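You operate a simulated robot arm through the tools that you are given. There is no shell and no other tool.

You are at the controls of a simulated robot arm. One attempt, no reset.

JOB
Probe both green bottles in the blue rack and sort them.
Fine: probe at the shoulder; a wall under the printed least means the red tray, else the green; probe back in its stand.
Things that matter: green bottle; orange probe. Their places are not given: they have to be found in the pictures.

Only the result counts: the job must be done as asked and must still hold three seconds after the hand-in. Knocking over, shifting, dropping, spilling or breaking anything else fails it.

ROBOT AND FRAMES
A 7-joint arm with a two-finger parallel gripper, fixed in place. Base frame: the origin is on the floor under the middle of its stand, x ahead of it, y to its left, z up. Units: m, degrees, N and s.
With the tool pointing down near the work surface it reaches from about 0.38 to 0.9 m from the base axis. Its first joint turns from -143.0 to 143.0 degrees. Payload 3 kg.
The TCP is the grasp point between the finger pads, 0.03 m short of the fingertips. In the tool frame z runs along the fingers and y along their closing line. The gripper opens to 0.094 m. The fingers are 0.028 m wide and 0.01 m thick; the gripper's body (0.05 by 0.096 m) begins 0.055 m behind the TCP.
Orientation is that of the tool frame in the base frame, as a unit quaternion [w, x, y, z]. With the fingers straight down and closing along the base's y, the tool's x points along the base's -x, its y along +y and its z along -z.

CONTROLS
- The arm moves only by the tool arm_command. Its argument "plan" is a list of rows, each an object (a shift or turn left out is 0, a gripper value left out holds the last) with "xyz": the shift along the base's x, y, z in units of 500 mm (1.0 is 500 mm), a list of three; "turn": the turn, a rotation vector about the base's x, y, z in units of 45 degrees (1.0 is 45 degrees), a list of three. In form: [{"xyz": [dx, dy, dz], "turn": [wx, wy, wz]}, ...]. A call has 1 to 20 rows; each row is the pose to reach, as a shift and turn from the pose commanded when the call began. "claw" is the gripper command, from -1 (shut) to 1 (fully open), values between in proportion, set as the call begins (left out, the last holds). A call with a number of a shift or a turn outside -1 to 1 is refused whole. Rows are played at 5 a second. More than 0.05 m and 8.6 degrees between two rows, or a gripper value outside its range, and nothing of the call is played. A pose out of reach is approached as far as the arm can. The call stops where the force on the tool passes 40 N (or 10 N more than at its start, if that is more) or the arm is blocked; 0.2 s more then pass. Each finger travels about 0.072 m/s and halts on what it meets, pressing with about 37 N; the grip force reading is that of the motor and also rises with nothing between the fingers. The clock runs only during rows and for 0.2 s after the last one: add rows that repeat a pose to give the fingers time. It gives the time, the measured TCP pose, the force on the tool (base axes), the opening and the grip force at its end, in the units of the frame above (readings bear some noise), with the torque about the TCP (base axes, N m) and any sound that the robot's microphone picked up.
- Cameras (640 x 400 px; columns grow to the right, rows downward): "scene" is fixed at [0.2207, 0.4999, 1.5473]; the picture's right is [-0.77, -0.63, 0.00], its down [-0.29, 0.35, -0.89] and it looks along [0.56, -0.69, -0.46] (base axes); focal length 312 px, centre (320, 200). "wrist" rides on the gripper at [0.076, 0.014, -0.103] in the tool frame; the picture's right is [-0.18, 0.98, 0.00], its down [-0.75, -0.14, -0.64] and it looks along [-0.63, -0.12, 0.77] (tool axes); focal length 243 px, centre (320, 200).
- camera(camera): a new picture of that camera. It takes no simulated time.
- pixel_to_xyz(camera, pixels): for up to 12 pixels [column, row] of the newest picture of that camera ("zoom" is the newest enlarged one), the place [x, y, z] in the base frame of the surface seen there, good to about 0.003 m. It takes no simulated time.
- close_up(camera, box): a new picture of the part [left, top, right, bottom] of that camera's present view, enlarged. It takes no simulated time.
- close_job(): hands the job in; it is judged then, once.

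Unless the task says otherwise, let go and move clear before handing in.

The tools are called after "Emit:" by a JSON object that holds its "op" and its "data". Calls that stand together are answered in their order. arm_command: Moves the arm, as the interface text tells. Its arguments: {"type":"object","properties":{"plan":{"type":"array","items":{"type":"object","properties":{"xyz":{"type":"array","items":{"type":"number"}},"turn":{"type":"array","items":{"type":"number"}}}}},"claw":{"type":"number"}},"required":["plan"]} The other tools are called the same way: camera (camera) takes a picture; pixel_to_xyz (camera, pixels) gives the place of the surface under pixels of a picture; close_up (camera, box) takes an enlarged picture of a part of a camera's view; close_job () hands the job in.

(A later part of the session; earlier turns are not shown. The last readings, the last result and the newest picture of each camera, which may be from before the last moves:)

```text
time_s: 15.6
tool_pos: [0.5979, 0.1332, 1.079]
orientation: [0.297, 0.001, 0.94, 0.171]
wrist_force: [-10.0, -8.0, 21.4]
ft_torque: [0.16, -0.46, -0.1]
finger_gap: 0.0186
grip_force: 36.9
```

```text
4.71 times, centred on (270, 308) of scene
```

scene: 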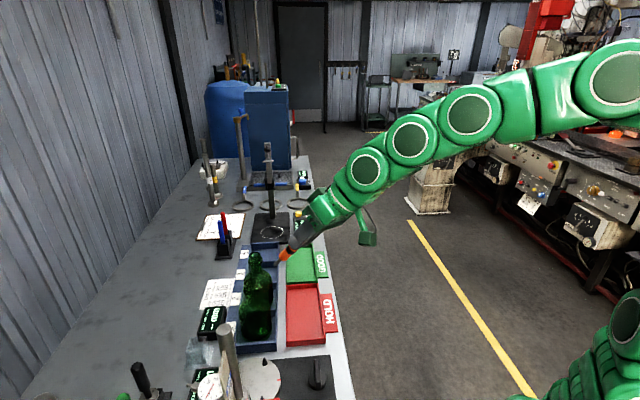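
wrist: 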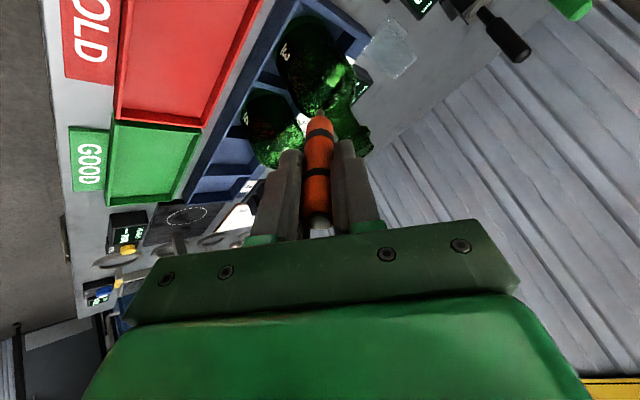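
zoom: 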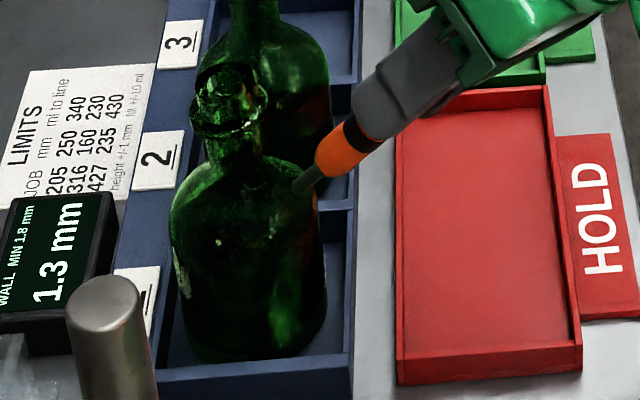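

The display clearly reads 1.3 mm against MIN 1.8 mm, so bottle 1 (bay 1) goes to the red HOLD tray. I'll back off along the probe axis.

Emit:
{"op": "arm_command", "data": {"plan": [{"xyz": [-0.0055, -0.0032, 0.0077]}, {"xyz": [-0.02, -0.0116, 0.0276]}, {"xyz": [-0.035, -0.0203, 0.0483]}, {"xyz": [-0.055, -0.032, 0.0766]}, {"xyz": [-0.055, -0.032, 0.0766]}]}}

Emit:
{"op": "close_up", "data": {"camera": "wrist", "box": [250, 0, 410, 240]}}

Emit:
{"op": "close_up", "data": {"camera": "scene", "box": [190, 230, 340, 350]}}

```text
time_s: 16.8
tool_pos: [0.5702, 0.1172, 1.1171]
orientation: [0.296, 0.001, 0.94, 0.171]
wrist_force: [0.8, 0.1, -0.9]
ft_torque: [-0.03, 0.04, 0.02]
finger_gap: 0.0187
grip_force: 37.2
```

```text
1.67 times, centred on (330, 120) of wrist
```

zoom: 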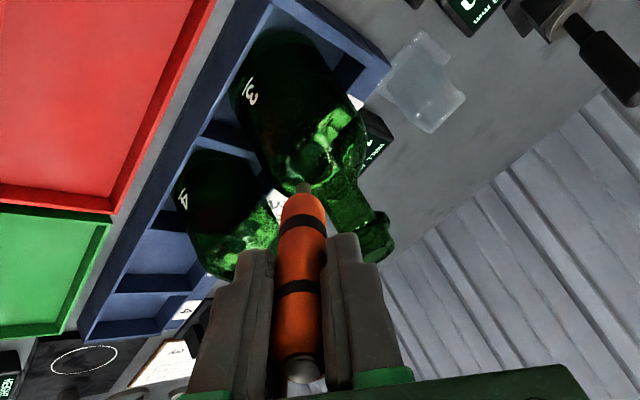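

```text
3.33 times, centred on (265, 290) of scene
```

zoom: 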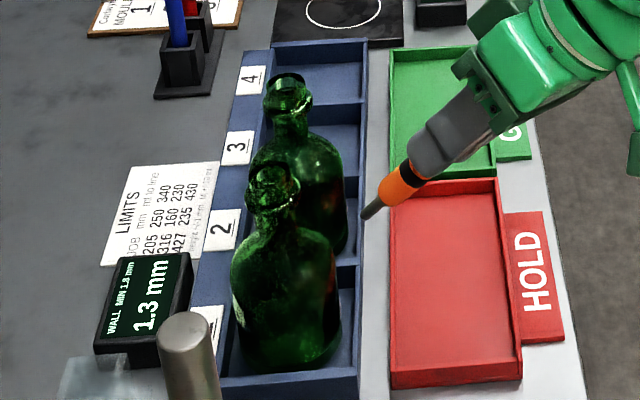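

The display still holds 1.3 mm, and the probe sits unchanged in the grip. Bottle 2 stands offset from bottle 1 by about (+0.071, -0.0715), so I'll translate parallel to the rack to the matching pre-contact pose.

Emit:
{"op": "arm_command", "data": {"plan": [{"xyz": [0.0284, -0.0286, 0.01]}, {"xyz": [0.0568, -0.0573, 0.01]}, {"xyz": [0.0852, -0.0859, 0.01]}, {"xyz": [0.1136, -0.1146, 0.005]}, {"xyz": [0.142, -0.1432, 0]}, {"xyz": [0.142, -0.1432, 0]}]}}

Emit:
{"op": "close_up", "data": {"camera": "wrist", "box": [250, 0, 410, 180]}}

Emit:
{"op": "close_up", "data": {"camera": "scene", "box": [190, 230, 340, 350]}}

Emit:
{"op": "camera", "data": {"camera": "wrist"}}

Emit:
{"op": "pixel_to_xyz", "data": {"camera": "wrist", "pixels": [[322, 108], [320, 100], [318, 90], [312, 80], [335, 95], [345, 100], [350, 110], [365, 145], [355, 150], [330, 75], [340, 120], [320, 113]]}}

```text
time_s: 18.2
tool_pos: [0.643, 0.0452, 1.1159]
orientation: [0.296, 0.0, 0.94, 0.171]
wrist_force: [-0.7, 1.4, -0.5]
ft_torque: [-0.03, 0.01, 0.02]
finger_gap: 0.0185
grip_force: 36.9
```

```text
2.22 times, centred on (330, 90) of wrist
```

zoom: 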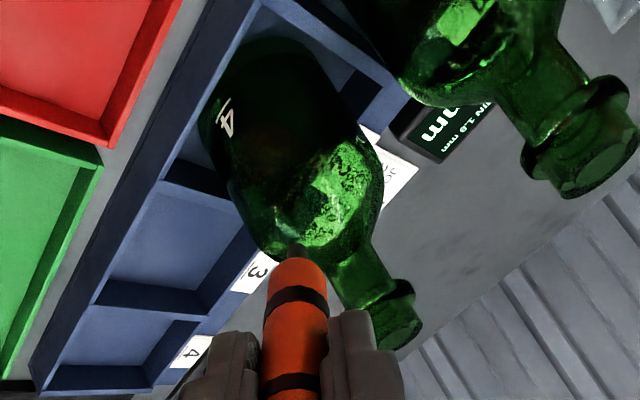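

```text
3.33 times, centred on (265, 290) of scene
```

zoom: 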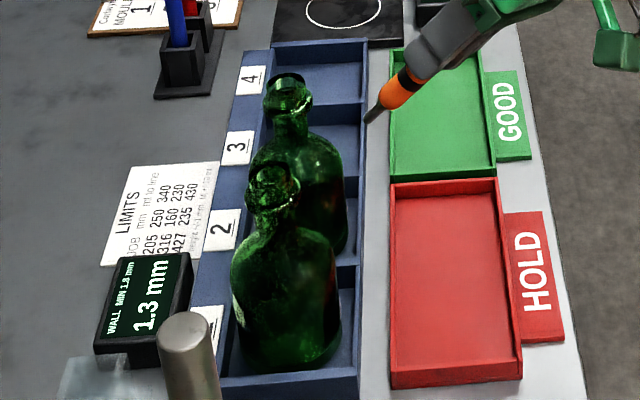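

```text
taken
```

wrist: 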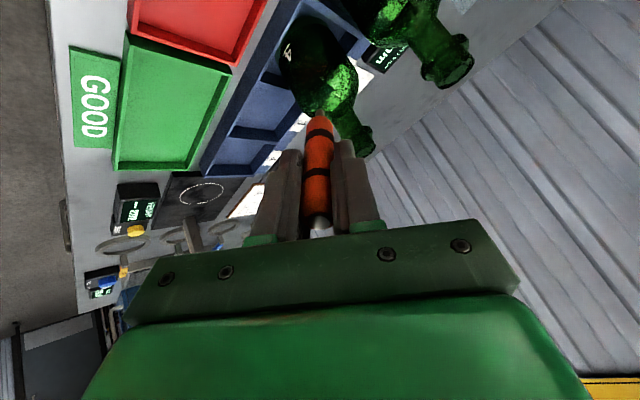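

```text
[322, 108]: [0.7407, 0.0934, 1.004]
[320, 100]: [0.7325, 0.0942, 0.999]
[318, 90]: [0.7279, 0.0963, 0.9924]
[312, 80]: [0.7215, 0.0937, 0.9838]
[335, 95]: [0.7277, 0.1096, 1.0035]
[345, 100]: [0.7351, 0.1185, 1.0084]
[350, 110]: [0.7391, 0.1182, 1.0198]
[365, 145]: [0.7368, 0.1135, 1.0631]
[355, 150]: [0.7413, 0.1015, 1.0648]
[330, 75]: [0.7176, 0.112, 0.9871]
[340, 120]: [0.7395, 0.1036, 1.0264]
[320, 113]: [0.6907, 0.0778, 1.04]
```

Bottle 2's shoulder sits in the same relation to the tip as bottle 1's did, so contact is expected after about 47–49 mm of advance. I'll advance 44 mm and then creep.

Emit:
{"op": "arm_command", "data": {"plan": [{"xyz": [0.0111, 0.0064, -0.0153]}, {"xyz": [0.0223, 0.0129, -0.0306]}, {"xyz": [0.0334, 0.0193, -0.046]}, {"xyz": [0.0445, 0.0257, -0.0613]}, {"xyz": [0.049, 0.0283, -0.0674]}, {"xyz": [0.049, 0.0283, -0.0674]}]}}

Emit:
{"op": "close_up", "data": {"camera": "scene", "box": [190, 230, 340, 350]}}

Emit:
{"op": "close_up", "data": {"camera": "wrist", "box": [250, 0, 410, 180]}}

```text
time_s: 19.6
tool_pos: [0.6663, 0.0611, 1.0836]
orientation: [0.296, 0.0, 0.94, 0.171]
wrist_force: [0.2, 0.3, -0.7]
ft_torque: [0.02, 0.0, -0.01]
finger_gap: 0.0186
grip_force: 37.1
```

```text
3.33 times, centred on (265, 290) of scene
```

zoom: 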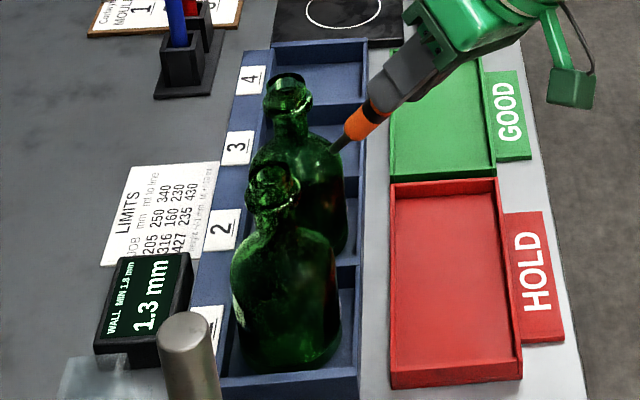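

```text
2.22 times, centred on (330, 90) of wrist
```

zoom: 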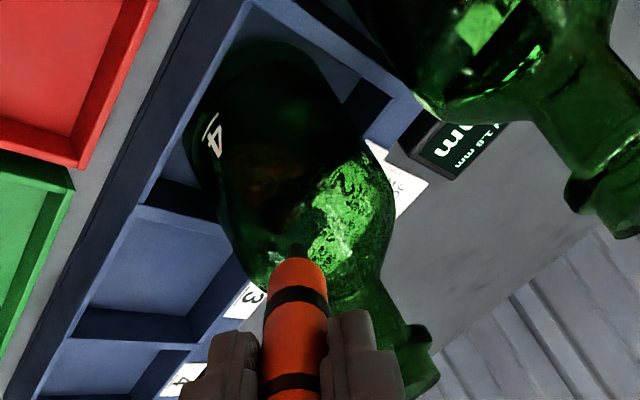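

There's no contact yet (force is noise) and the display is unchanged. I'll creep 2 mm.

Emit:
{"op": "arm_command", "data": {"plan": [{"xyz": [0.0011, 0.0006, -0.0015]}, {"xyz": [0.0022, 0.0013, -0.0031]}, {"xyz": [0.0022, 0.0013, -0.0031]}]}}

Emit:
{"op": "close_up", "data": {"camera": "scene", "box": [190, 230, 340, 350]}}

```text
time_s: 20.4
tool_pos: [0.6679, 0.0627, 1.0828]
orientation: [0.295, 0.001, 0.94, 0.172]
wrist_force: [-0.1, 1.0, -0.2]
ft_torque: [0.02, 0.0, 0.04]
finger_gap: 0.0187
grip_force: 36.8
```

```text
3.33 times, centred on (265, 290) of scene
```

zoom: 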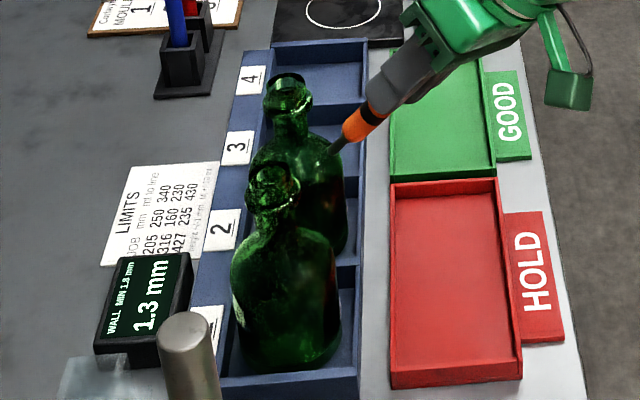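

The force is still near zero and the display holds the old value. I'll creep another 1.5 mm.

Emit:
{"op": "arm_command", "data": {"plan": [{"xyz": [0.0008, 0.0005, -0.0012]}, {"xyz": [0.0017, 0.001, -0.0023]}, {"xyz": [0.0017, 0.001, -0.0023]}]}}

Emit:
{"op": "close_up", "data": {"camera": "scene", "box": [190, 230, 340, 350]}}

```text
time_s: 21.2
tool_pos: [0.6685, 0.0632, 1.0814]
orientation: [0.296, 0.0, 0.94, 0.172]
wrist_force: [0.2, -0.3, -0.9]
ft_torque: [-0.03, 0.0, 0.02]
finger_gap: 0.0187
grip_force: 36.9
```

```text
3.33 times, centred on (265, 290) of scene
```

zoom: 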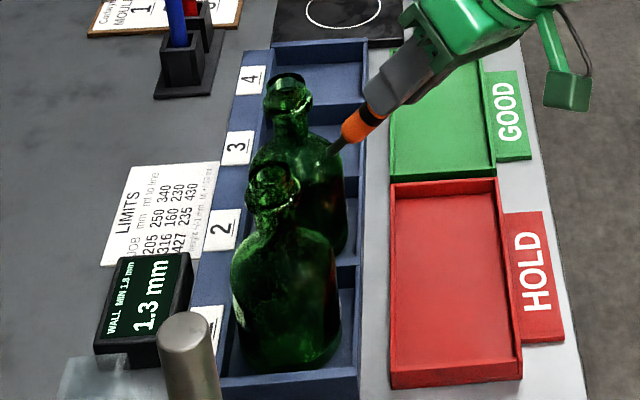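

Still free. I'll creep another 1.5 mm.

Emit:
{"op": "arm_command", "data": {"plan": [{"xyz": [0.0008, 0.0005, -0.0012]}, {"xyz": [0.0017, 0.001, -0.0023]}, {"xyz": [0.0017, 0.001, -0.0023]}]}}

Emit:
{"op": "close_up", "data": {"camera": "scene", "box": [190, 230, 340, 350]}}

```text
time_s: 22.0
tool_pos: [0.671, 0.0621, 1.08]
orientation: [0.297, -0.001, 0.939, 0.172]
wrist_force: [-7.3, -4.4, 13.1]
ft_torque: [0.12, -0.14, 0.03]
finger_gap: 0.0185
grip_force: 37.4
```

```text
3.33 times, centred on (265, 290) of scene
```

zoom: 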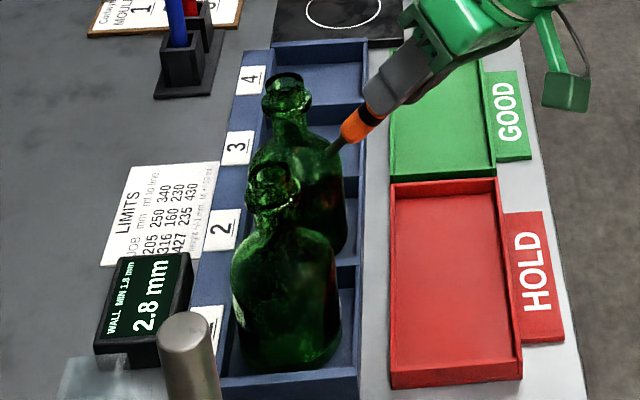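

The probe is in contact (about 15.6 N), and the display changed to what looks like 2.8 mm. I'll enlarge it to confirm before backing off.

Emit:
{"op": "close_up", "data": {"camera": "scene", "box": [195, 300, 235, 335]}}

Emit:
{"op": "close_up", "data": {"camera": "wrist", "box": [290, 70, 370, 140]}}

```text
11.43 times, centred on (215, 318) of scene
```

zoom: 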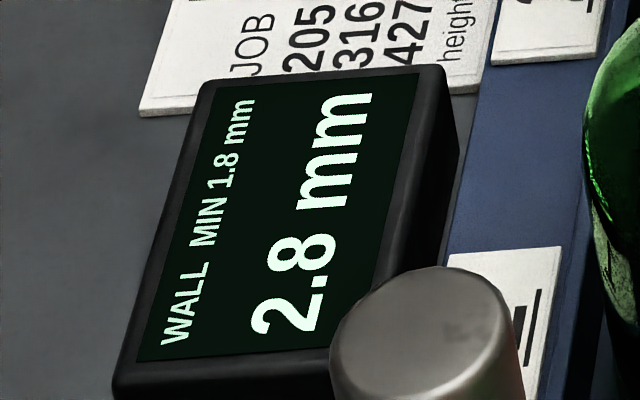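

```text
5.71 times, centred on (330, 105) of wrist
```

zoom: 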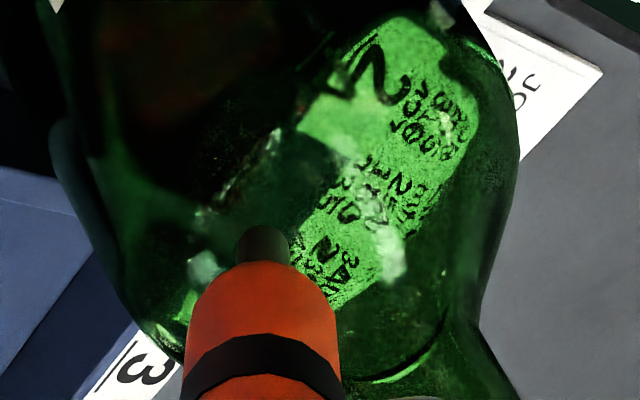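

Bottle 2 reads 2.8 mm, which is at or above 1.8, so it goes to the green GOOD tray. I'll retract along the probe axis and rise.

Emit:
{"op": "arm_command", "data": {"plan": [{"xyz": [-0.0055, -0.0032, 0.0077]}, {"xyz": [-0.02, -0.0116, 0.0276]}, {"xyz": [-0.035, -0.0203, 0.0483]}, {"xyz": [-0.061, -0.0354, 0.0843]}, {"xyz": [-0.09, -0.06, 0.14]}, {"xyz": [-0.12, -0.06, 0.2]}, {"xyz": [-0.12, -0.06, 0.2]}]}}

Emit:
{"op": "camera", "data": {"camera": "scene"}}

Emit:
{"op": "camera", "data": {"camera": "wrist"}}

```text
time_s: 23.6
tool_pos: [0.6082, 0.0311, 1.1803]
orientation: [0.295, 0.0, 0.94, 0.171]
wrist_force: [0.1, -0.8, -1.4]
ft_torque: [0.01, 0.02, 0.02]
finger_gap: 0.0181
grip_force: 36.6
```

```text
taken
```

scene: 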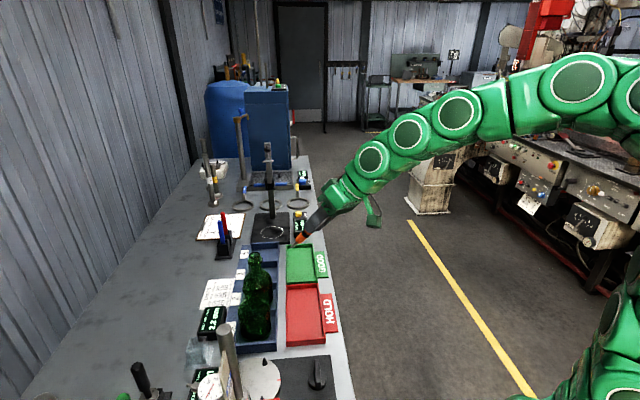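

```text
taken
```

wrist: 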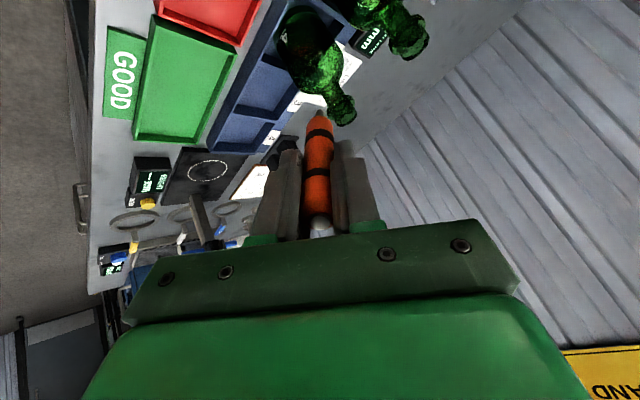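

The probe is clear at (0.608, 0.031, 1.180). By my command bookkeeping the stand's grasp pose lies at a shift of (0.1195, 0.2788, -0.168) from here, so I'll untilt on a high path and stop 100 mm above it.

Emit:
{"op": "arm_command", "data": {"plan": [{"xyz": [-0.01, 0.03, 0.04], "turn": [-0.0741, 0.1283, 0]}, {"xyz": [-0.02, 0.07, 0.08], "turn": [-0.1481, 0.2566, 0]}, {"xyz": [-0.036, 0.12, 0.08], "turn": [-0.2222, 0.3849, 0]}, {"xyz": [-0.044, 0.17, 0.08], "turn": [-0.2963, 0.5132, 0]}, {"xyz": [-0.05, 0.22, 0.08], "turn": [-0.3704, 0.6415, 0]}, {"xyz": [-0.05, 0.28, 0.08], "turn": [-0.4444, 0.7698, 0]}, {"xyz": [-0.016, 0.35, 0.08], "turn": [-0.4444, 0.7698, 0]}, {"xyz": [0.04, 0.41, 0.07], "turn": [-0.4444, 0.7698, 0]}, {"xyz": [0.1, 0.46, 0.03], "turn": [-0.4444, 0.7698, 0]}, {"xyz": [0.15, 0.5, -0.03], "turn": [-0.4444, 0.7698, 0]}, {"xyz": [0.2, 0.536, -0.09], "turn": [-0.4444, 0.7698, 0]}, {"xyz": [0.239, 0.5576, -0.136], "turn": [-0.4444, 0.7698, 0]}, {"xyz": [0.239, 0.5576, -0.136], "turn": [-0.4444, 0.7698, 0]}]}}

Emit:
{"op": "camera", "data": {"camera": "wrist"}}

Emit:
{"op": "close_up", "data": {"camera": "scene", "box": [140, 270, 260, 370]}}

```text
time_s: 26.4
tool_pos: [0.7295, 0.3108, 1.1117]
orientation: [0.0, 0.0, 1.0, 0.0]
wrist_force: [0.4, 0.3, -0.2]
ft_torque: [-0.01, 0.0, 0.01]
finger_gap: 0.0186
grip_force: 36.7
```

```text
taken
```

wrist: 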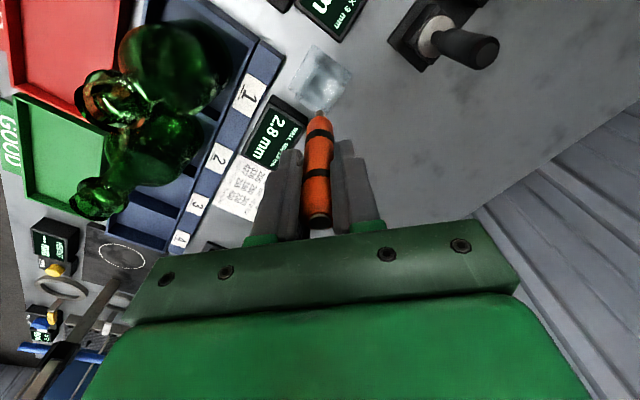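

```text
4.00 times, centred on (200, 320) of scene
```

zoom: 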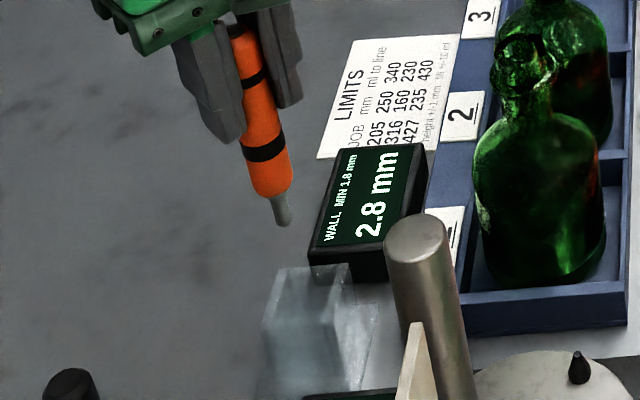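

I'm 99 mm above the stand's grasp pose at (0.7295, 0.3108), with the probe tip over the cup. I'll lower 60 mm and check the alignment before entering the cup.

Emit:
{"op": "arm_command", "data": {"plan": [{"xyz": [0, 0, -0.04]}, {"xyz": [0, 0, -0.08]}, {"xyz": [0, 0, -0.11]}, {"xyz": [0, 0, -0.11]}]}}

Emit:
{"op": "close_up", "data": {"camera": "wrist", "box": [260, 30, 400, 150]}}

Emit:
{"op": "close_up", "data": {"camera": "scene", "box": [160, 300, 250, 380]}}

```text
time_s: 27.4
tool_pos: [0.7285, 0.3099, 1.0561]
orientation: [0.0, 0.0, 1.0, 0.0]
wrist_force: [-0.1, 0.1, -2.0]
ft_torque: [0.04, -0.04, -0.02]
finger_gap: 0.0183
grip_force: 37.2
```

```text
3.33 times, centred on (330, 90) of wrist
```

zoom: 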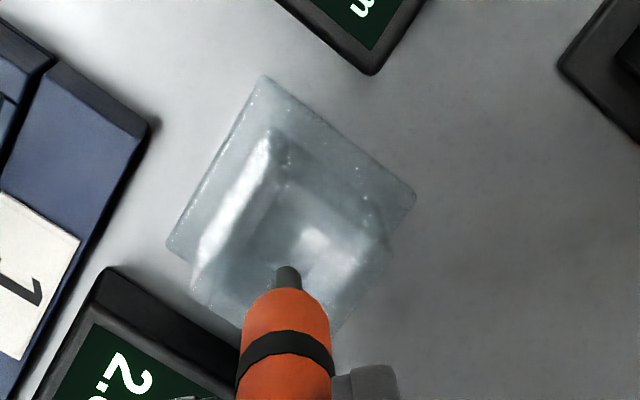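

```text
5.00 times, centred on (205, 340) of scene
```

zoom: 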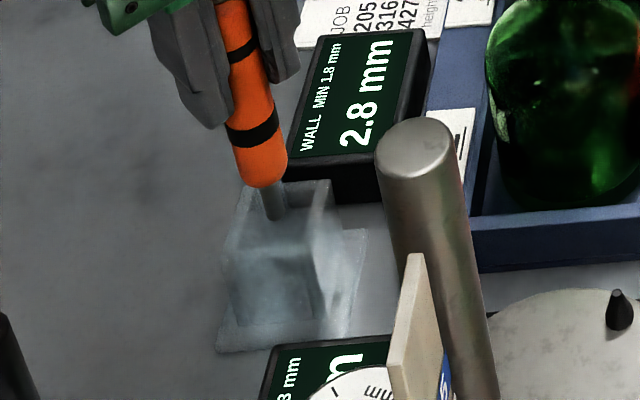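

The tip is entering the cup centrally (scene zoom (275,215)) with no side force. I'll lower another 30 mm slowly.

Emit:
{"op": "arm_command", "data": {"plan": [{"xyz": [0, 0, -0.02]}, {"xyz": [0, 0, -0.04]}, {"xyz": [0, 0, -0.06]}, {"xyz": [0, 0, -0.06]}]}}

Emit:
{"op": "close_up", "data": {"camera": "scene", "box": [160, 300, 250, 380]}}

```text
time_s: 28.4
tool_pos: [0.7289, 0.3113, 1.0268]
orientation: [-0.001, 0.0, 1.0, 0.0]
wrist_force: [0.7, 0.2, 0.3]
ft_torque: [0.03, 0.03, -0.01]
finger_gap: 0.0184
grip_force: 36.4
```

```text
5.00 times, centred on (205, 340) of scene
```

zoom: 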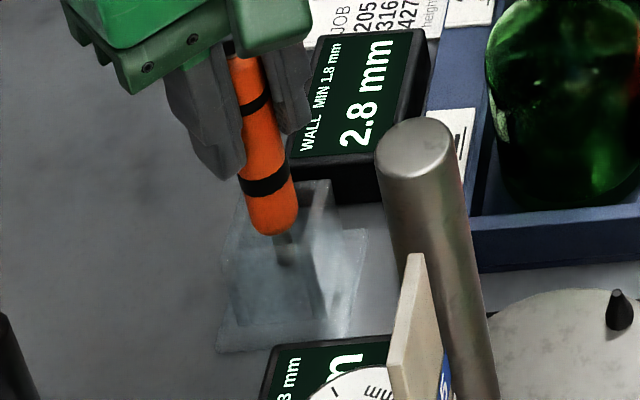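

There's no force, and the probe slides into the cup cleanly at z=1.027. I'll lower the next 13 mm gently.

Emit:
{"op": "arm_command", "data": {"plan": [{"xyz": [0, 0, -0.01]}, {"xyz": [0, 0, -0.02]}, {"xyz": [0, 0, -0.026]}, {"xyz": [0, 0, -0.026]}]}}

Emit:
{"op": "close_up", "data": {"camera": "scene", "box": [160, 300, 250, 380]}}

```text
time_s: 29.4
tool_pos: [0.7294, 0.3113, 1.0137]
orientation: [0.0, 0.0, 1.0, -0.001]
wrist_force: [0.6, 1.2, -1.2]
ft_torque: [-0.03, -0.03, 0.01]
finger_gap: 0.0183
grip_force: 37.2
```

```text
5.00 times, centred on (205, 340) of scene
```

zoom: 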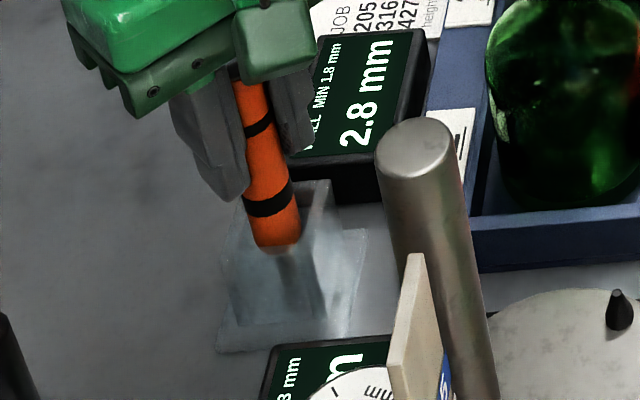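

I'm now about 1–2 mm above the original grasp height with no contact force. I'll lower 2 mm more and see.

Emit:
{"op": "arm_command", "data": {"plan": [{"xyz": [0, 0, -0.002]}, {"xyz": [0, 0, -0.004]}, {"xyz": [0, 0, -0.004]}]}}

Emit:
{"op": "close_up", "data": {"camera": "scene", "box": [160, 300, 250, 380]}}

```text
time_s: 30.2
tool_pos: [0.7292, 0.3118, 1.0117]
orientation: [0.001, 0.001, 1.0, 0.001]
wrist_force: [-1.6, -2.1, 17.6]
ft_torque: [-0.13, 0.2, 0.04]
finger_gap: 0.0182
grip_force: 37.2
```

```text
5.00 times, centred on (205, 340) of scene
```

zoom: 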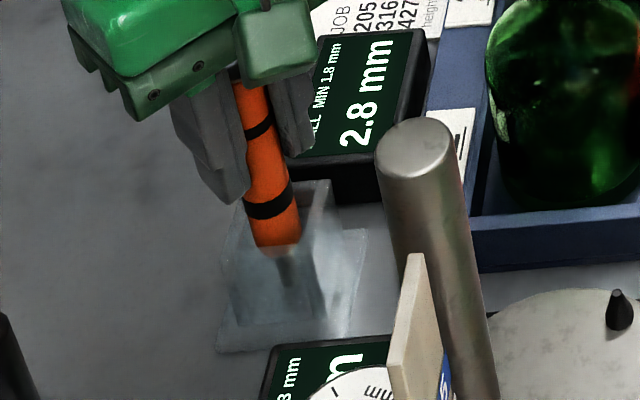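

The tip is on the cup floor (17.6 N upward). I'll ease up 1 mm, then open the fingers while holding still.

Emit:
{"op": "arm_command", "data": {"plan": [{"xyz": [0, 0, 0.002]}, {"xyz": [0, 0, 0.002]}]}}

Emit:
{"op": "arm_command", "data": {"plan": [{"xyz": [0, 0, 0]}, {"xyz": [0, 0, 0]}, {"xyz": [0, 0, 0]}, {"xyz": [0, 0, 0]}, {"xyz": [0, 0, 0]}], "claw": 1}}

Emit:
{"op": "close_up", "data": {"camera": "scene", "box": [160, 300, 250, 380]}}

Emit:
{"op": "camera", "data": {"camera": "wrist"}}

```text
time_s: 30.8
tool_pos: [0.7296, 0.3112, 1.0126]
orientation: [-0.001, 0.0, 1.0, 0.0]
wrist_force: [4.5, 0.5, 12.6]
ft_torque: [0.08, -0.48, 0.0]
finger_gap: 0.0186
grip_force: 37.5
```

```text
time_s: 32.0
tool_pos: [0.7294, 0.3103, 1.0117]
orientation: [0.0, -0.001, 1.0, 0.0]
wrist_force: [-0.3, -0.5, 0.5]
ft_torque: [-0.02, -0.03, 0.04]
finger_gap: 0.0939
grip_force: 0.0
```

```text
5.00 times, centred on (205, 340) of scene
```

zoom: 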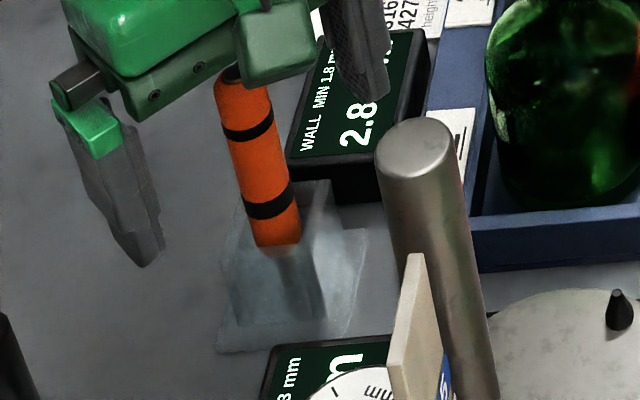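

```text
taken
```

wrist: 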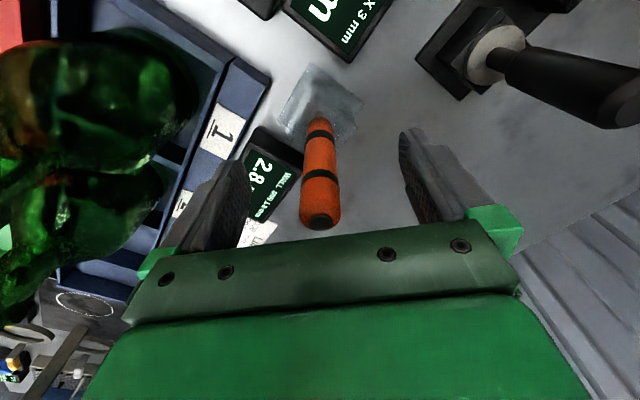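

The fingers are open (gap 93.9 mm), and the probe stands in its cup as before (wrist (320,175), same place as at the start). I'll lift straight up, then move to a viewpoint above the bottles.

Emit:
{"op": "arm_command", "data": {"plan": [{"xyz": [0, 0, 0.06]}, {"xyz": [0, 0, 0.14]}, {"xyz": [0, 0, 0.22]}, {"xyz": [-0.06, -0.04, 0.28]}, {"xyz": [-0.12, -0.09, 0.34]}, {"xyz": [-0.18, -0.15, 0.39]}, {"xyz": [-0.24, -0.21, 0.415]}, {"xyz": [-0.3, -0.28, 0.415]}, {"xyz": [-0.3, -0.28, 0.415]}]}}

Emit:
{"op": "camera", "data": {"camera": "wrist"}}

Emit:
{"op": "close_up", "data": {"camera": "scene", "box": [160, 230, 340, 380]}}

```text
time_s: 34.0
tool_pos: [0.5786, 0.1733, 1.2207]
orientation: [0.0, 0.0, 1.0, 0.0]
wrist_force: [0.0, -0.7, 0.4]
ft_torque: [0.02, 0.0, -0.01]
finger_gap: 0.0943
grip_force: 0.0
```

```text
taken
```

wrist: 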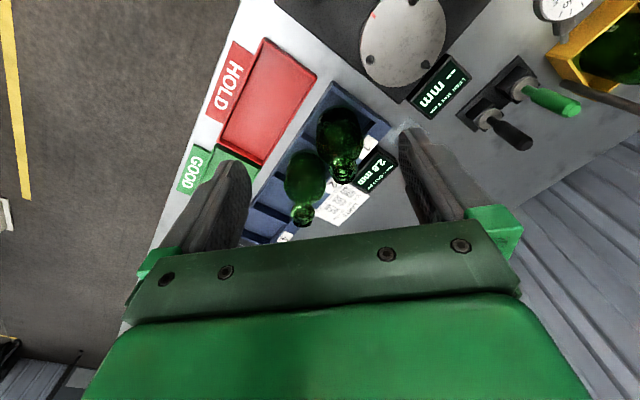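

```text
2.67 times, centred on (250, 305) of scene
```

zoom: 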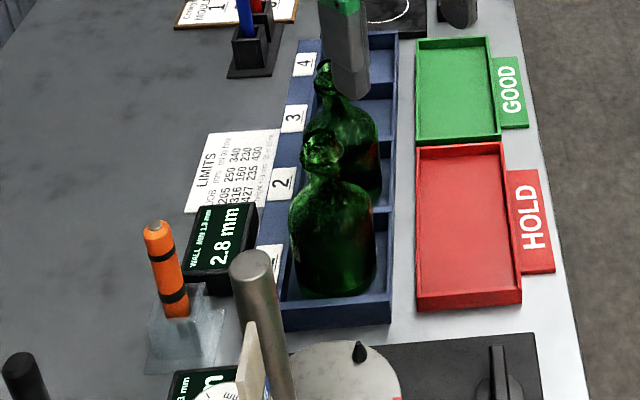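

The probe stands in its cup (scene zoom (167,270)) and both bottles are upright. I'll zoom the wrist view to locate the bottle collars precisely.

Emit:
{"op": "close_up", "data": {"camera": "wrist", "box": [270, 90, 400, 240]}}

Emit:
{"op": "close_up", "data": {"camera": "wrist", "box": [280, 120, 380, 230]}}

```text
2.67 times, centred on (335, 165) of wrist
```

zoom: 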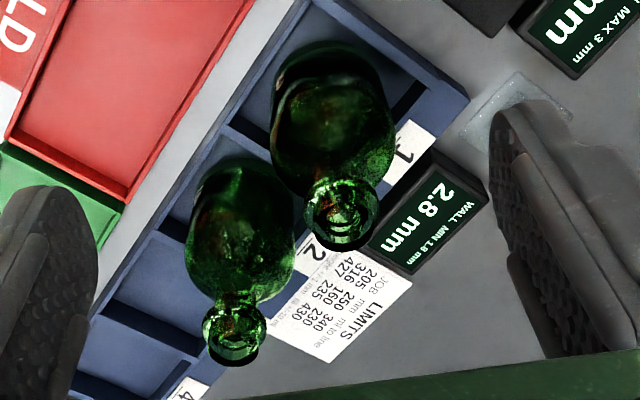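

```text
3.64 times, centred on (330, 175) of wrist
```

zoom: 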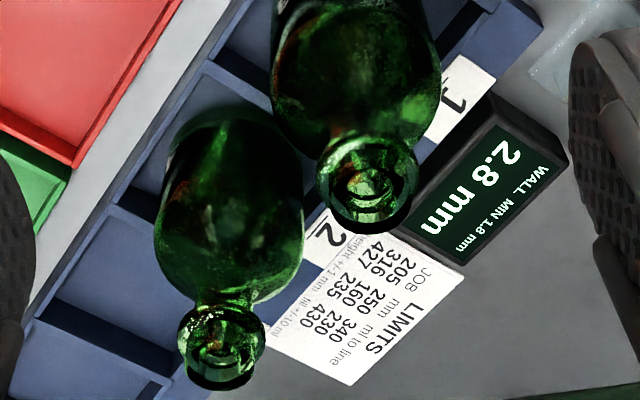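

Bottle 1's collar spans zoom (318–417, 132–233) and bottle 2's spans (178–265, 305–390). I'll measure points on both and on the trays.

Emit:
{"op": "pixel_to_xyz", "data": {"camera": "zoom", "pixels": [[320, 178], [415, 178], [367, 137], [367, 228], [367, 155], [367, 212], [340, 185], [395, 185], [370, 185], [330, 150], [405, 150], [367, 120]]}}

Emit:
{"op": "pixel_to_xyz", "data": {"camera": "zoom", "pixels": [[181, 345], [263, 345], [222, 310], [222, 385], [222, 322], [222, 372], [195, 350], [250, 350], [222, 350], [222, 295], [360, 20], [230, 150]]}}

Emit:
{"op": "pixel_to_xyz", "data": {"camera": "wrist", "pixels": [[265, 42], [314, 73], [262, 165], [219, 140], [268, 100], [216, 150], [257, 169], [220, 185], [335, 82], [390, 125], [307, 132], [262, 200]]}}

```text
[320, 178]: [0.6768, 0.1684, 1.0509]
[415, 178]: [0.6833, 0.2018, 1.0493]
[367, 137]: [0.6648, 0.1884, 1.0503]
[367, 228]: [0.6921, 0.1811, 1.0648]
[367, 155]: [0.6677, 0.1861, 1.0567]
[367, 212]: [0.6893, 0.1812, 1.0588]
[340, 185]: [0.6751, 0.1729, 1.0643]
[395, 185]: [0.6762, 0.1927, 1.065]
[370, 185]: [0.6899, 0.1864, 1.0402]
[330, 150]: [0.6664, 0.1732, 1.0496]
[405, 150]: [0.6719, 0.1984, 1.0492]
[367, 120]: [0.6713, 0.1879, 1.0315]
```

```text
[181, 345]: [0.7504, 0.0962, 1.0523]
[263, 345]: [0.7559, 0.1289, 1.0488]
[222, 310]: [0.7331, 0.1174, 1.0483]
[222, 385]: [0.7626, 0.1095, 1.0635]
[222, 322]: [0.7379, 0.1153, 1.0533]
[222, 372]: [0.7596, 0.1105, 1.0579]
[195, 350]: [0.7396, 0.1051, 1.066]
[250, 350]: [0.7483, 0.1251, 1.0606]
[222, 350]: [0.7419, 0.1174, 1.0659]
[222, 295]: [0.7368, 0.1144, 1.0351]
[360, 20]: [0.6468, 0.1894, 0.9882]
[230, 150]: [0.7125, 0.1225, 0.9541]
```

```text
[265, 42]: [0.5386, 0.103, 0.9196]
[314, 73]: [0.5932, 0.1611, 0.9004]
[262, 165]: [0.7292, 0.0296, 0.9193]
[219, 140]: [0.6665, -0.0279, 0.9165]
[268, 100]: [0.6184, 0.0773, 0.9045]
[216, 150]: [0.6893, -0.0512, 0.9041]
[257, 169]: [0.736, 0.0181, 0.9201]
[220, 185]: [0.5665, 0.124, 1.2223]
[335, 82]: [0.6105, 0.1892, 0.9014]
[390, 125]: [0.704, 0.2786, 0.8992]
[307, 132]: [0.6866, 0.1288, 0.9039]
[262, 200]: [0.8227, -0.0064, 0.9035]
```

Bottle 1's axis is at about (0.681, 0.185) and bottle 2's at about (0.752, 0.113). The trays are narrow compared with the bottle diameter, so I'll measure the tray inner walls closely.

Emit:
{"op": "close_up", "data": {"camera": "scene", "box": [280, 275, 350, 350]}}

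Emit:
{"op": "close_up", "data": {"camera": "wrist", "box": [200, 30, 340, 190]}}

```text
5.33 times, centred on (315, 312) of scene
```

zoom: 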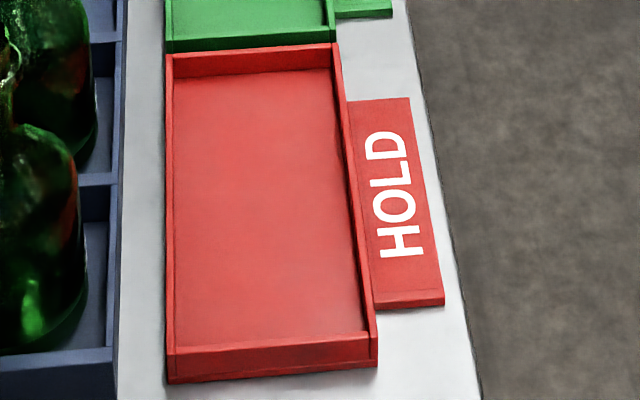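

```text
2.50 times, centred on (270, 110) of wrist
```

zoom: 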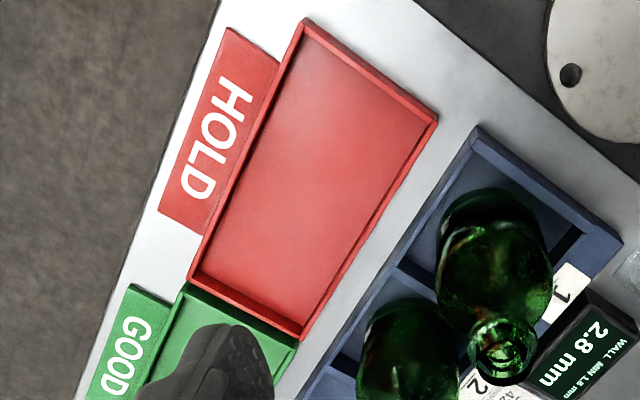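

The trays' inner width is about 85 mm and the bottle is about 73–78 mm, so placement must be accurate to a few millimetres. I'll go above bottle 1 with open fingers, staying clear of its top, to check alignment.

Emit:
{"op": "arm_command", "data": {"plan": [{"xyz": [0.05, 0.007, -0.02]}, {"xyz": [0.1, 0.014, -0.06]}, {"xyz": [0.15, 0.021, -0.1]}, {"xyz": [0.2034, 0.0276, -0.141]}, {"xyz": [0.2034, 0.0276, -0.141]}]}}

Emit:
{"op": "camera", "data": {"camera": "wrist"}}

Emit:
{"op": "close_up", "data": {"camera": "scene", "box": [180, 210, 340, 350]}}

```text
time_s: 35.2
tool_pos: [0.6809, 0.1853, 1.151]
orientation: [0.0, 0.0, 1.0, 0.0]
wrist_force: [-0.5, -0.1, 0.2]
ft_torque: [-0.02, 0.05, -0.03]
finger_gap: 0.0943
grip_force: 0.0
```

```text
taken
```

wrist: 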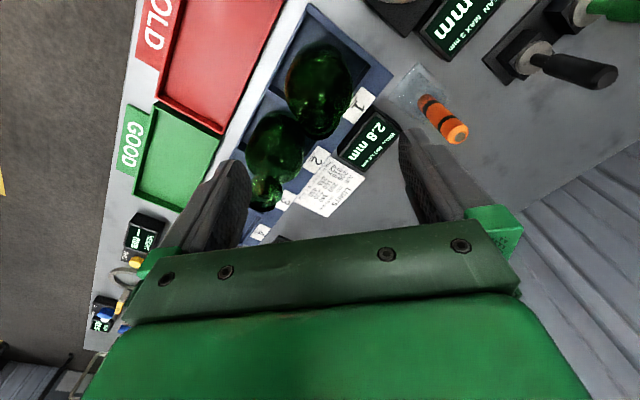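

```text
2.86 times, centred on (260, 280) of scene
```

zoom: 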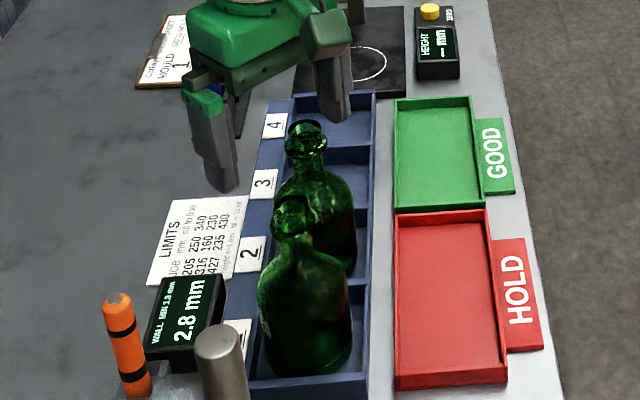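

The arm is at (0.6809, 0.1853, 1.151), and bottle 1's top should project to about wrist (320,123). I'll zoom to verify and re-measure.

Emit:
{"op": "close_up", "data": {"camera": "wrist", "box": [240, 30, 400, 220]}}

Emit:
{"op": "pixel_to_xyz", "data": {"camera": "wrist", "pixels": [[300, 118], [340, 118], [320, 100], [320, 135], [320, 120], [305, 125], [335, 125], [288, 85], [352, 85], [320, 50], [290, 75], [350, 70]]}}

```text
2.11 times, centred on (320, 125) of wrist
```

zoom: 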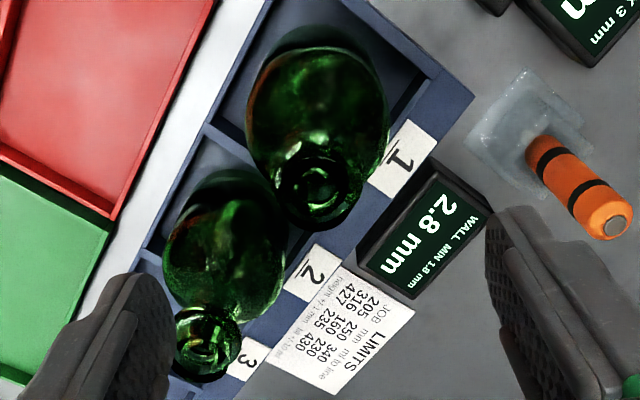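

```text
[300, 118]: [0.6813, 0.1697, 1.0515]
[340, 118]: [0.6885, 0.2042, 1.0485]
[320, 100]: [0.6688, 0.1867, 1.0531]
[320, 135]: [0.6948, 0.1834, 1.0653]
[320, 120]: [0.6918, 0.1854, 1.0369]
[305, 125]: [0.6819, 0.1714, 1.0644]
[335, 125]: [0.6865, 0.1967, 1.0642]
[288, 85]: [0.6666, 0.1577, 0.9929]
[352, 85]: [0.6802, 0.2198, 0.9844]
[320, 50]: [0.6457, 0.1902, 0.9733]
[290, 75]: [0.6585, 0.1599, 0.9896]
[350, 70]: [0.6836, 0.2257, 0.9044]
```

The collar is centred at column ~320, and the measured axis is about (0.6825, 0.186), within 2 mm of the tool. I'll descend straight to the collar at z≈1.050, with a 1.5 mm correction.

Emit:
{"op": "arm_command", "data": {"plan": [{"xyz": [0.003, 0.002, -0.02]}, {"xyz": [0.003, 0.002, -0.07]}, {"xyz": [0.003, 0.002, -0.12]}, {"xyz": [0.003, 0.002, -0.17]}, {"xyz": [0.003, 0.002, -0.2]}, {"xyz": [0.003, 0.002, -0.2]}]}}

Emit:
{"op": "camera", "data": {"camera": "wrist"}}

Emit:
{"op": "close_up", "data": {"camera": "scene", "box": [190, 230, 340, 350]}}

```text
time_s: 36.6
tool_pos: [0.6824, 0.1872, 1.0494]
orientation: [-0.001, 0.0, 1.0, 0.0]
wrist_force: [0.5, 0.0, -0.2]
ft_torque: [0.03, 0.01, 0.0]
finger_gap: 0.0939
grip_force: 0.1
```

```text
taken
```

wrist: 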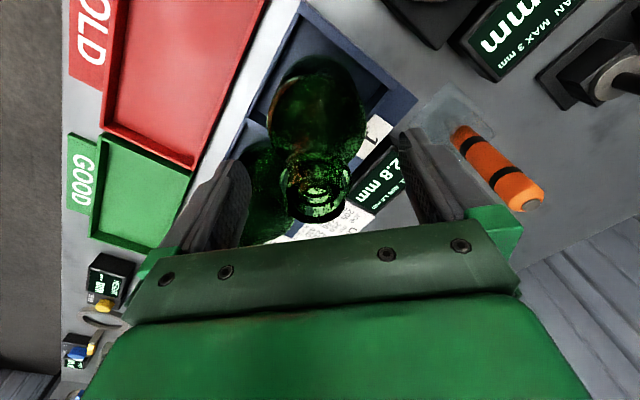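

```text
3.33 times, centred on (265, 290) of scene
```

zoom: 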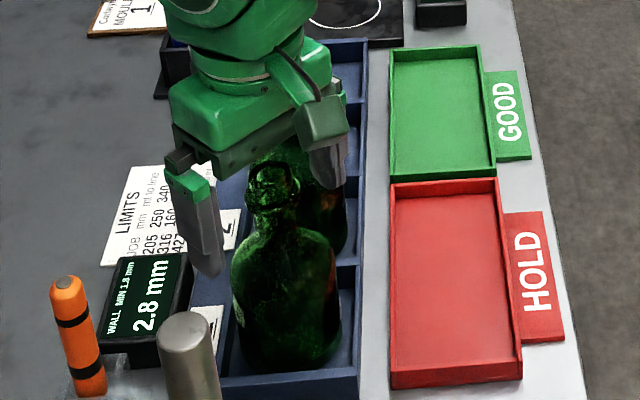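

Bottle 1's collar sits at wrist (317,188), between the fingers and level with the TCP. I'll close the gripper gently in place.

Emit:
{"op": "arm_command", "data": {"plan": [{"xyz": [0, 0, 0]}, {"xyz": [0, 0, 0]}, {"xyz": [0, 0, 0]}, {"xyz": [0, 0, 0]}, {"xyz": [0, 0, 0]}, {"xyz": [0, 0, 0]}], "claw": -1}}

Emit:
{"op": "camera", "data": {"camera": "wrist"}}

Emit:
{"op": "close_up", "data": {"camera": "scene", "box": [190, 230, 340, 350]}}

```text
time_s: 38.0
tool_pos: [0.6842, 0.1875, 1.0496]
orientation: [0.0, 0.0, 1.0, 0.0]
wrist_force: [-0.7, -1.2, -0.6]
ft_torque: [-0.06, -0.03, 0.0]
finger_gap: 0.0364
grip_force: 36.8
```

```text
taken
```

wrist: 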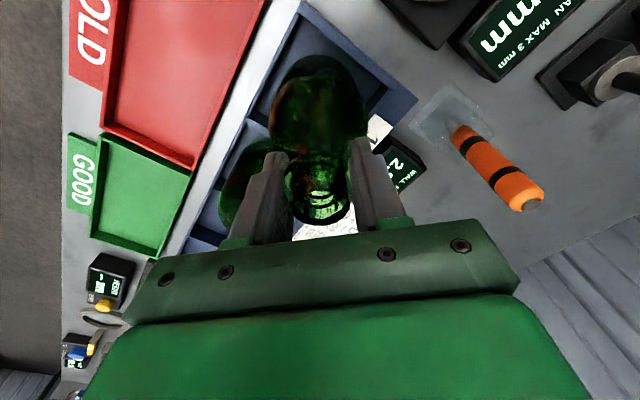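

```text
3.33 times, centred on (265, 290) of scene
```

zoom: 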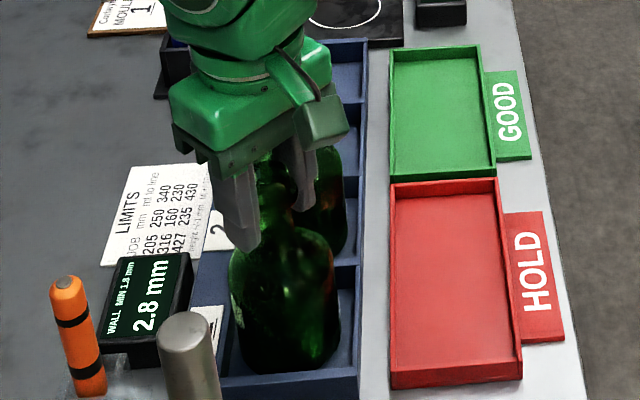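

It's gripped on the collar (gap 36.4 mm, 37 N) with no disturbance. I'll lift slowly by 20 mm and check that the bottle comes along.

Emit:
{"op": "arm_command", "data": {"plan": [{"xyz": [0, 0, 0.01]}, {"xyz": [0, 0, 0.02]}, {"xyz": [0, 0, 0.03]}, {"xyz": [0, 0, 0.04]}, {"xyz": [0, 0, 0.04]}]}}

Emit:
{"op": "camera", "data": {"camera": "wrist"}}

Emit:
{"op": "close_up", "data": {"camera": "scene", "box": [190, 230, 340, 350]}}

```text
time_s: 39.2
tool_pos: [0.6827, 0.1864, 1.069]
orientation: [0.0, -0.001, 1.0, 0.001]
wrist_force: [0.3, -0.7, -2.2]
ft_torque: [-0.03, 0.01, 0.01]
finger_gap: 0.0364
grip_force: 37.0
```

```text
taken
```

wrist: 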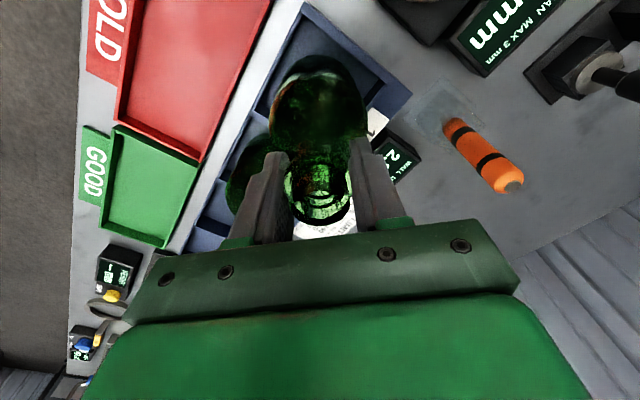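

```text
3.33 times, centred on (265, 290) of scene
```

zoom: 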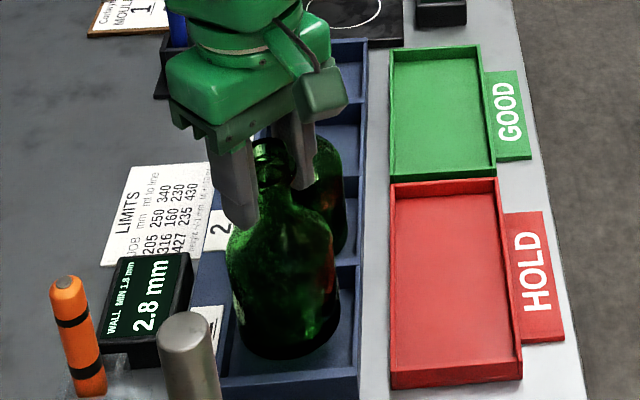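

Bottle 1 is lifted cleanly (about 2 N weight). I'll lift 50 mm more to clear the rack walls and then measure the red tray's inner corners.

Emit:
{"op": "arm_command", "data": {"plan": [{"xyz": [0, 0, 0.02]}, {"xyz": [0, 0, 0.04]}, {"xyz": [0, 0, 0.06]}, {"xyz": [0, 0, 0.08]}, {"xyz": [0, 0, 0.1]}, {"xyz": [0, 0, 0.1]}]}}

Emit:
{"op": "close_up", "data": {"camera": "scene", "box": [280, 275, 350, 350]}}

Emit:
{"op": "pixel_to_xyz", "data": {"camera": "zoom", "pixels": [[172, 200], [178, 200], [345, 200], [350, 200], [356, 200], [260, 330], [260, 345], [260, 355], [260, 60], [260, 75], [260, 48], [260, 200]]}}

Emit:
{"op": "close_up", "data": {"camera": "scene", "box": [180, 200, 340, 350]}}

```text
time_s: 40.6
tool_pos: [0.6825, 0.1853, 1.1191]
orientation: [0.0, -0.001, 1.0, 0.001]
wrist_force: [-0.3, -0.3, -2.7]
ft_torque: [-0.01, -0.03, 0.0]
finger_gap: 0.0364
grip_force: 37.0
```

```text
5.33 times, centred on (315, 312) of scene
```

zoom: 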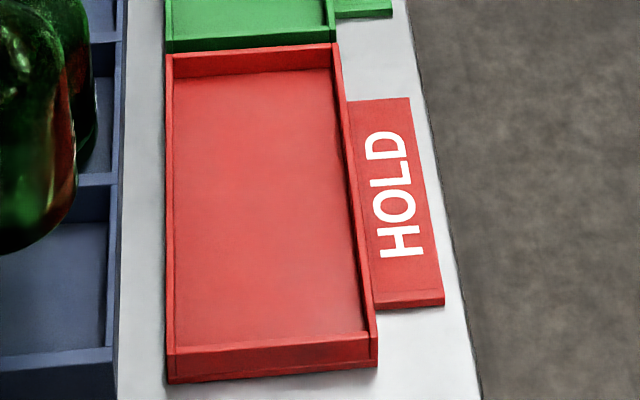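

```text
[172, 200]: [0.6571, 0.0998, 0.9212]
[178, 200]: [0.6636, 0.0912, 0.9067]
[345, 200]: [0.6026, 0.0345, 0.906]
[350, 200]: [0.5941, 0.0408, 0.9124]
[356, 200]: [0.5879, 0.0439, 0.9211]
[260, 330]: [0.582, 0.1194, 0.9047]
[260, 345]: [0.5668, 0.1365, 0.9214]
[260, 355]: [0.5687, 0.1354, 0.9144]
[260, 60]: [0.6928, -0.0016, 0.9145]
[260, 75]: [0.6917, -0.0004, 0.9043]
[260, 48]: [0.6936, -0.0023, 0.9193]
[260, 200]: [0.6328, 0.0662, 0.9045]
```

```text
2.67 times, centred on (260, 275) of scene
```

zoom: 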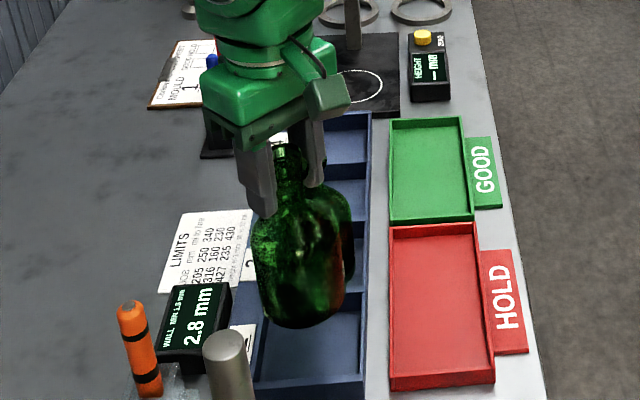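

The tray inner floor is z≈0.905, and its centre is about (0.630, 0.067) with ~84 mm inner width. Bottle 1 hangs upright at TCP (0.683, 0.186, 1.119) with its base above the walls. I'll carry it slowly, first straight out over the rack wall, then to the tray centre.

Emit:
{"op": "arm_command", "data": {"plan": [{"xyz": [-0.01, -0.01, 0]}, {"xyz": [-0.03, -0.03, 0]}, {"xyz": [-0.05, -0.05, 0]}, {"xyz": [-0.07, -0.07, 0]}, {"xyz": [-0.09, -0.09, 0]}, {"xyz": [-0.105, -0.115, 0]}, {"xyz": [-0.108, -0.145, 0]}, {"xyz": [-0.107, -0.18, 0]}, {"xyz": [-0.106, -0.215, 0]}, {"xyz": [-0.1062, -0.2388, 0]}, {"xyz": [-0.1062, -0.2388, 0]}, {"xyz": [-0.1062, -0.2388, 0]}]}}

Emit:
{"op": "camera", "data": {"camera": "wrist"}}

Emit:
{"op": "close_up", "data": {"camera": "scene", "box": [220, 220, 360, 350]}}

```text
time_s: 43.2
tool_pos: [0.6297, 0.0665, 1.1185]
orientation: [0.0, 0.0, 1.0, 0.0]
wrist_force: [0.0, 0.4, -3.3]
ft_torque: [0.03, -0.04, -0.02]
finger_gap: 0.0363
grip_force: 36.6
```

```text
taken
```

wrist: 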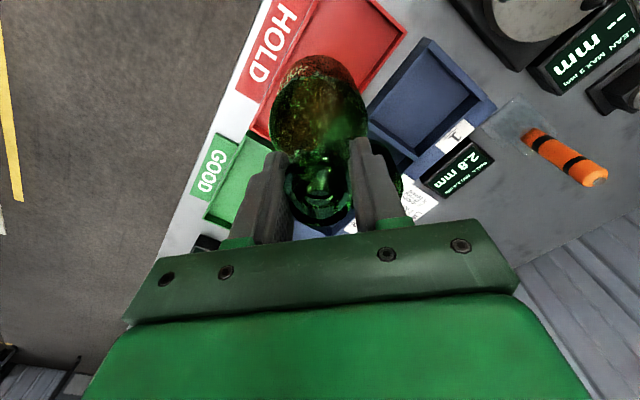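

```text
3.08 times, centred on (290, 285) of scene
```

zoom: 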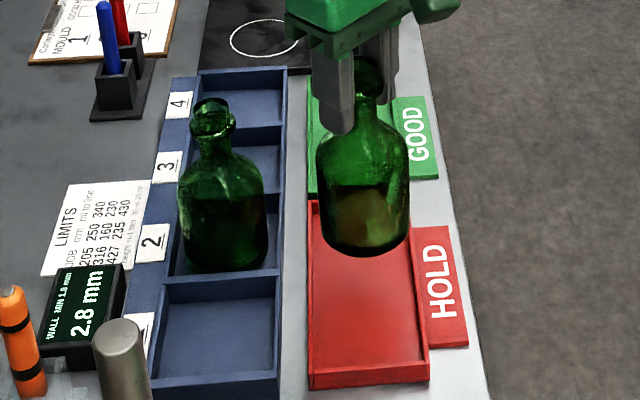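

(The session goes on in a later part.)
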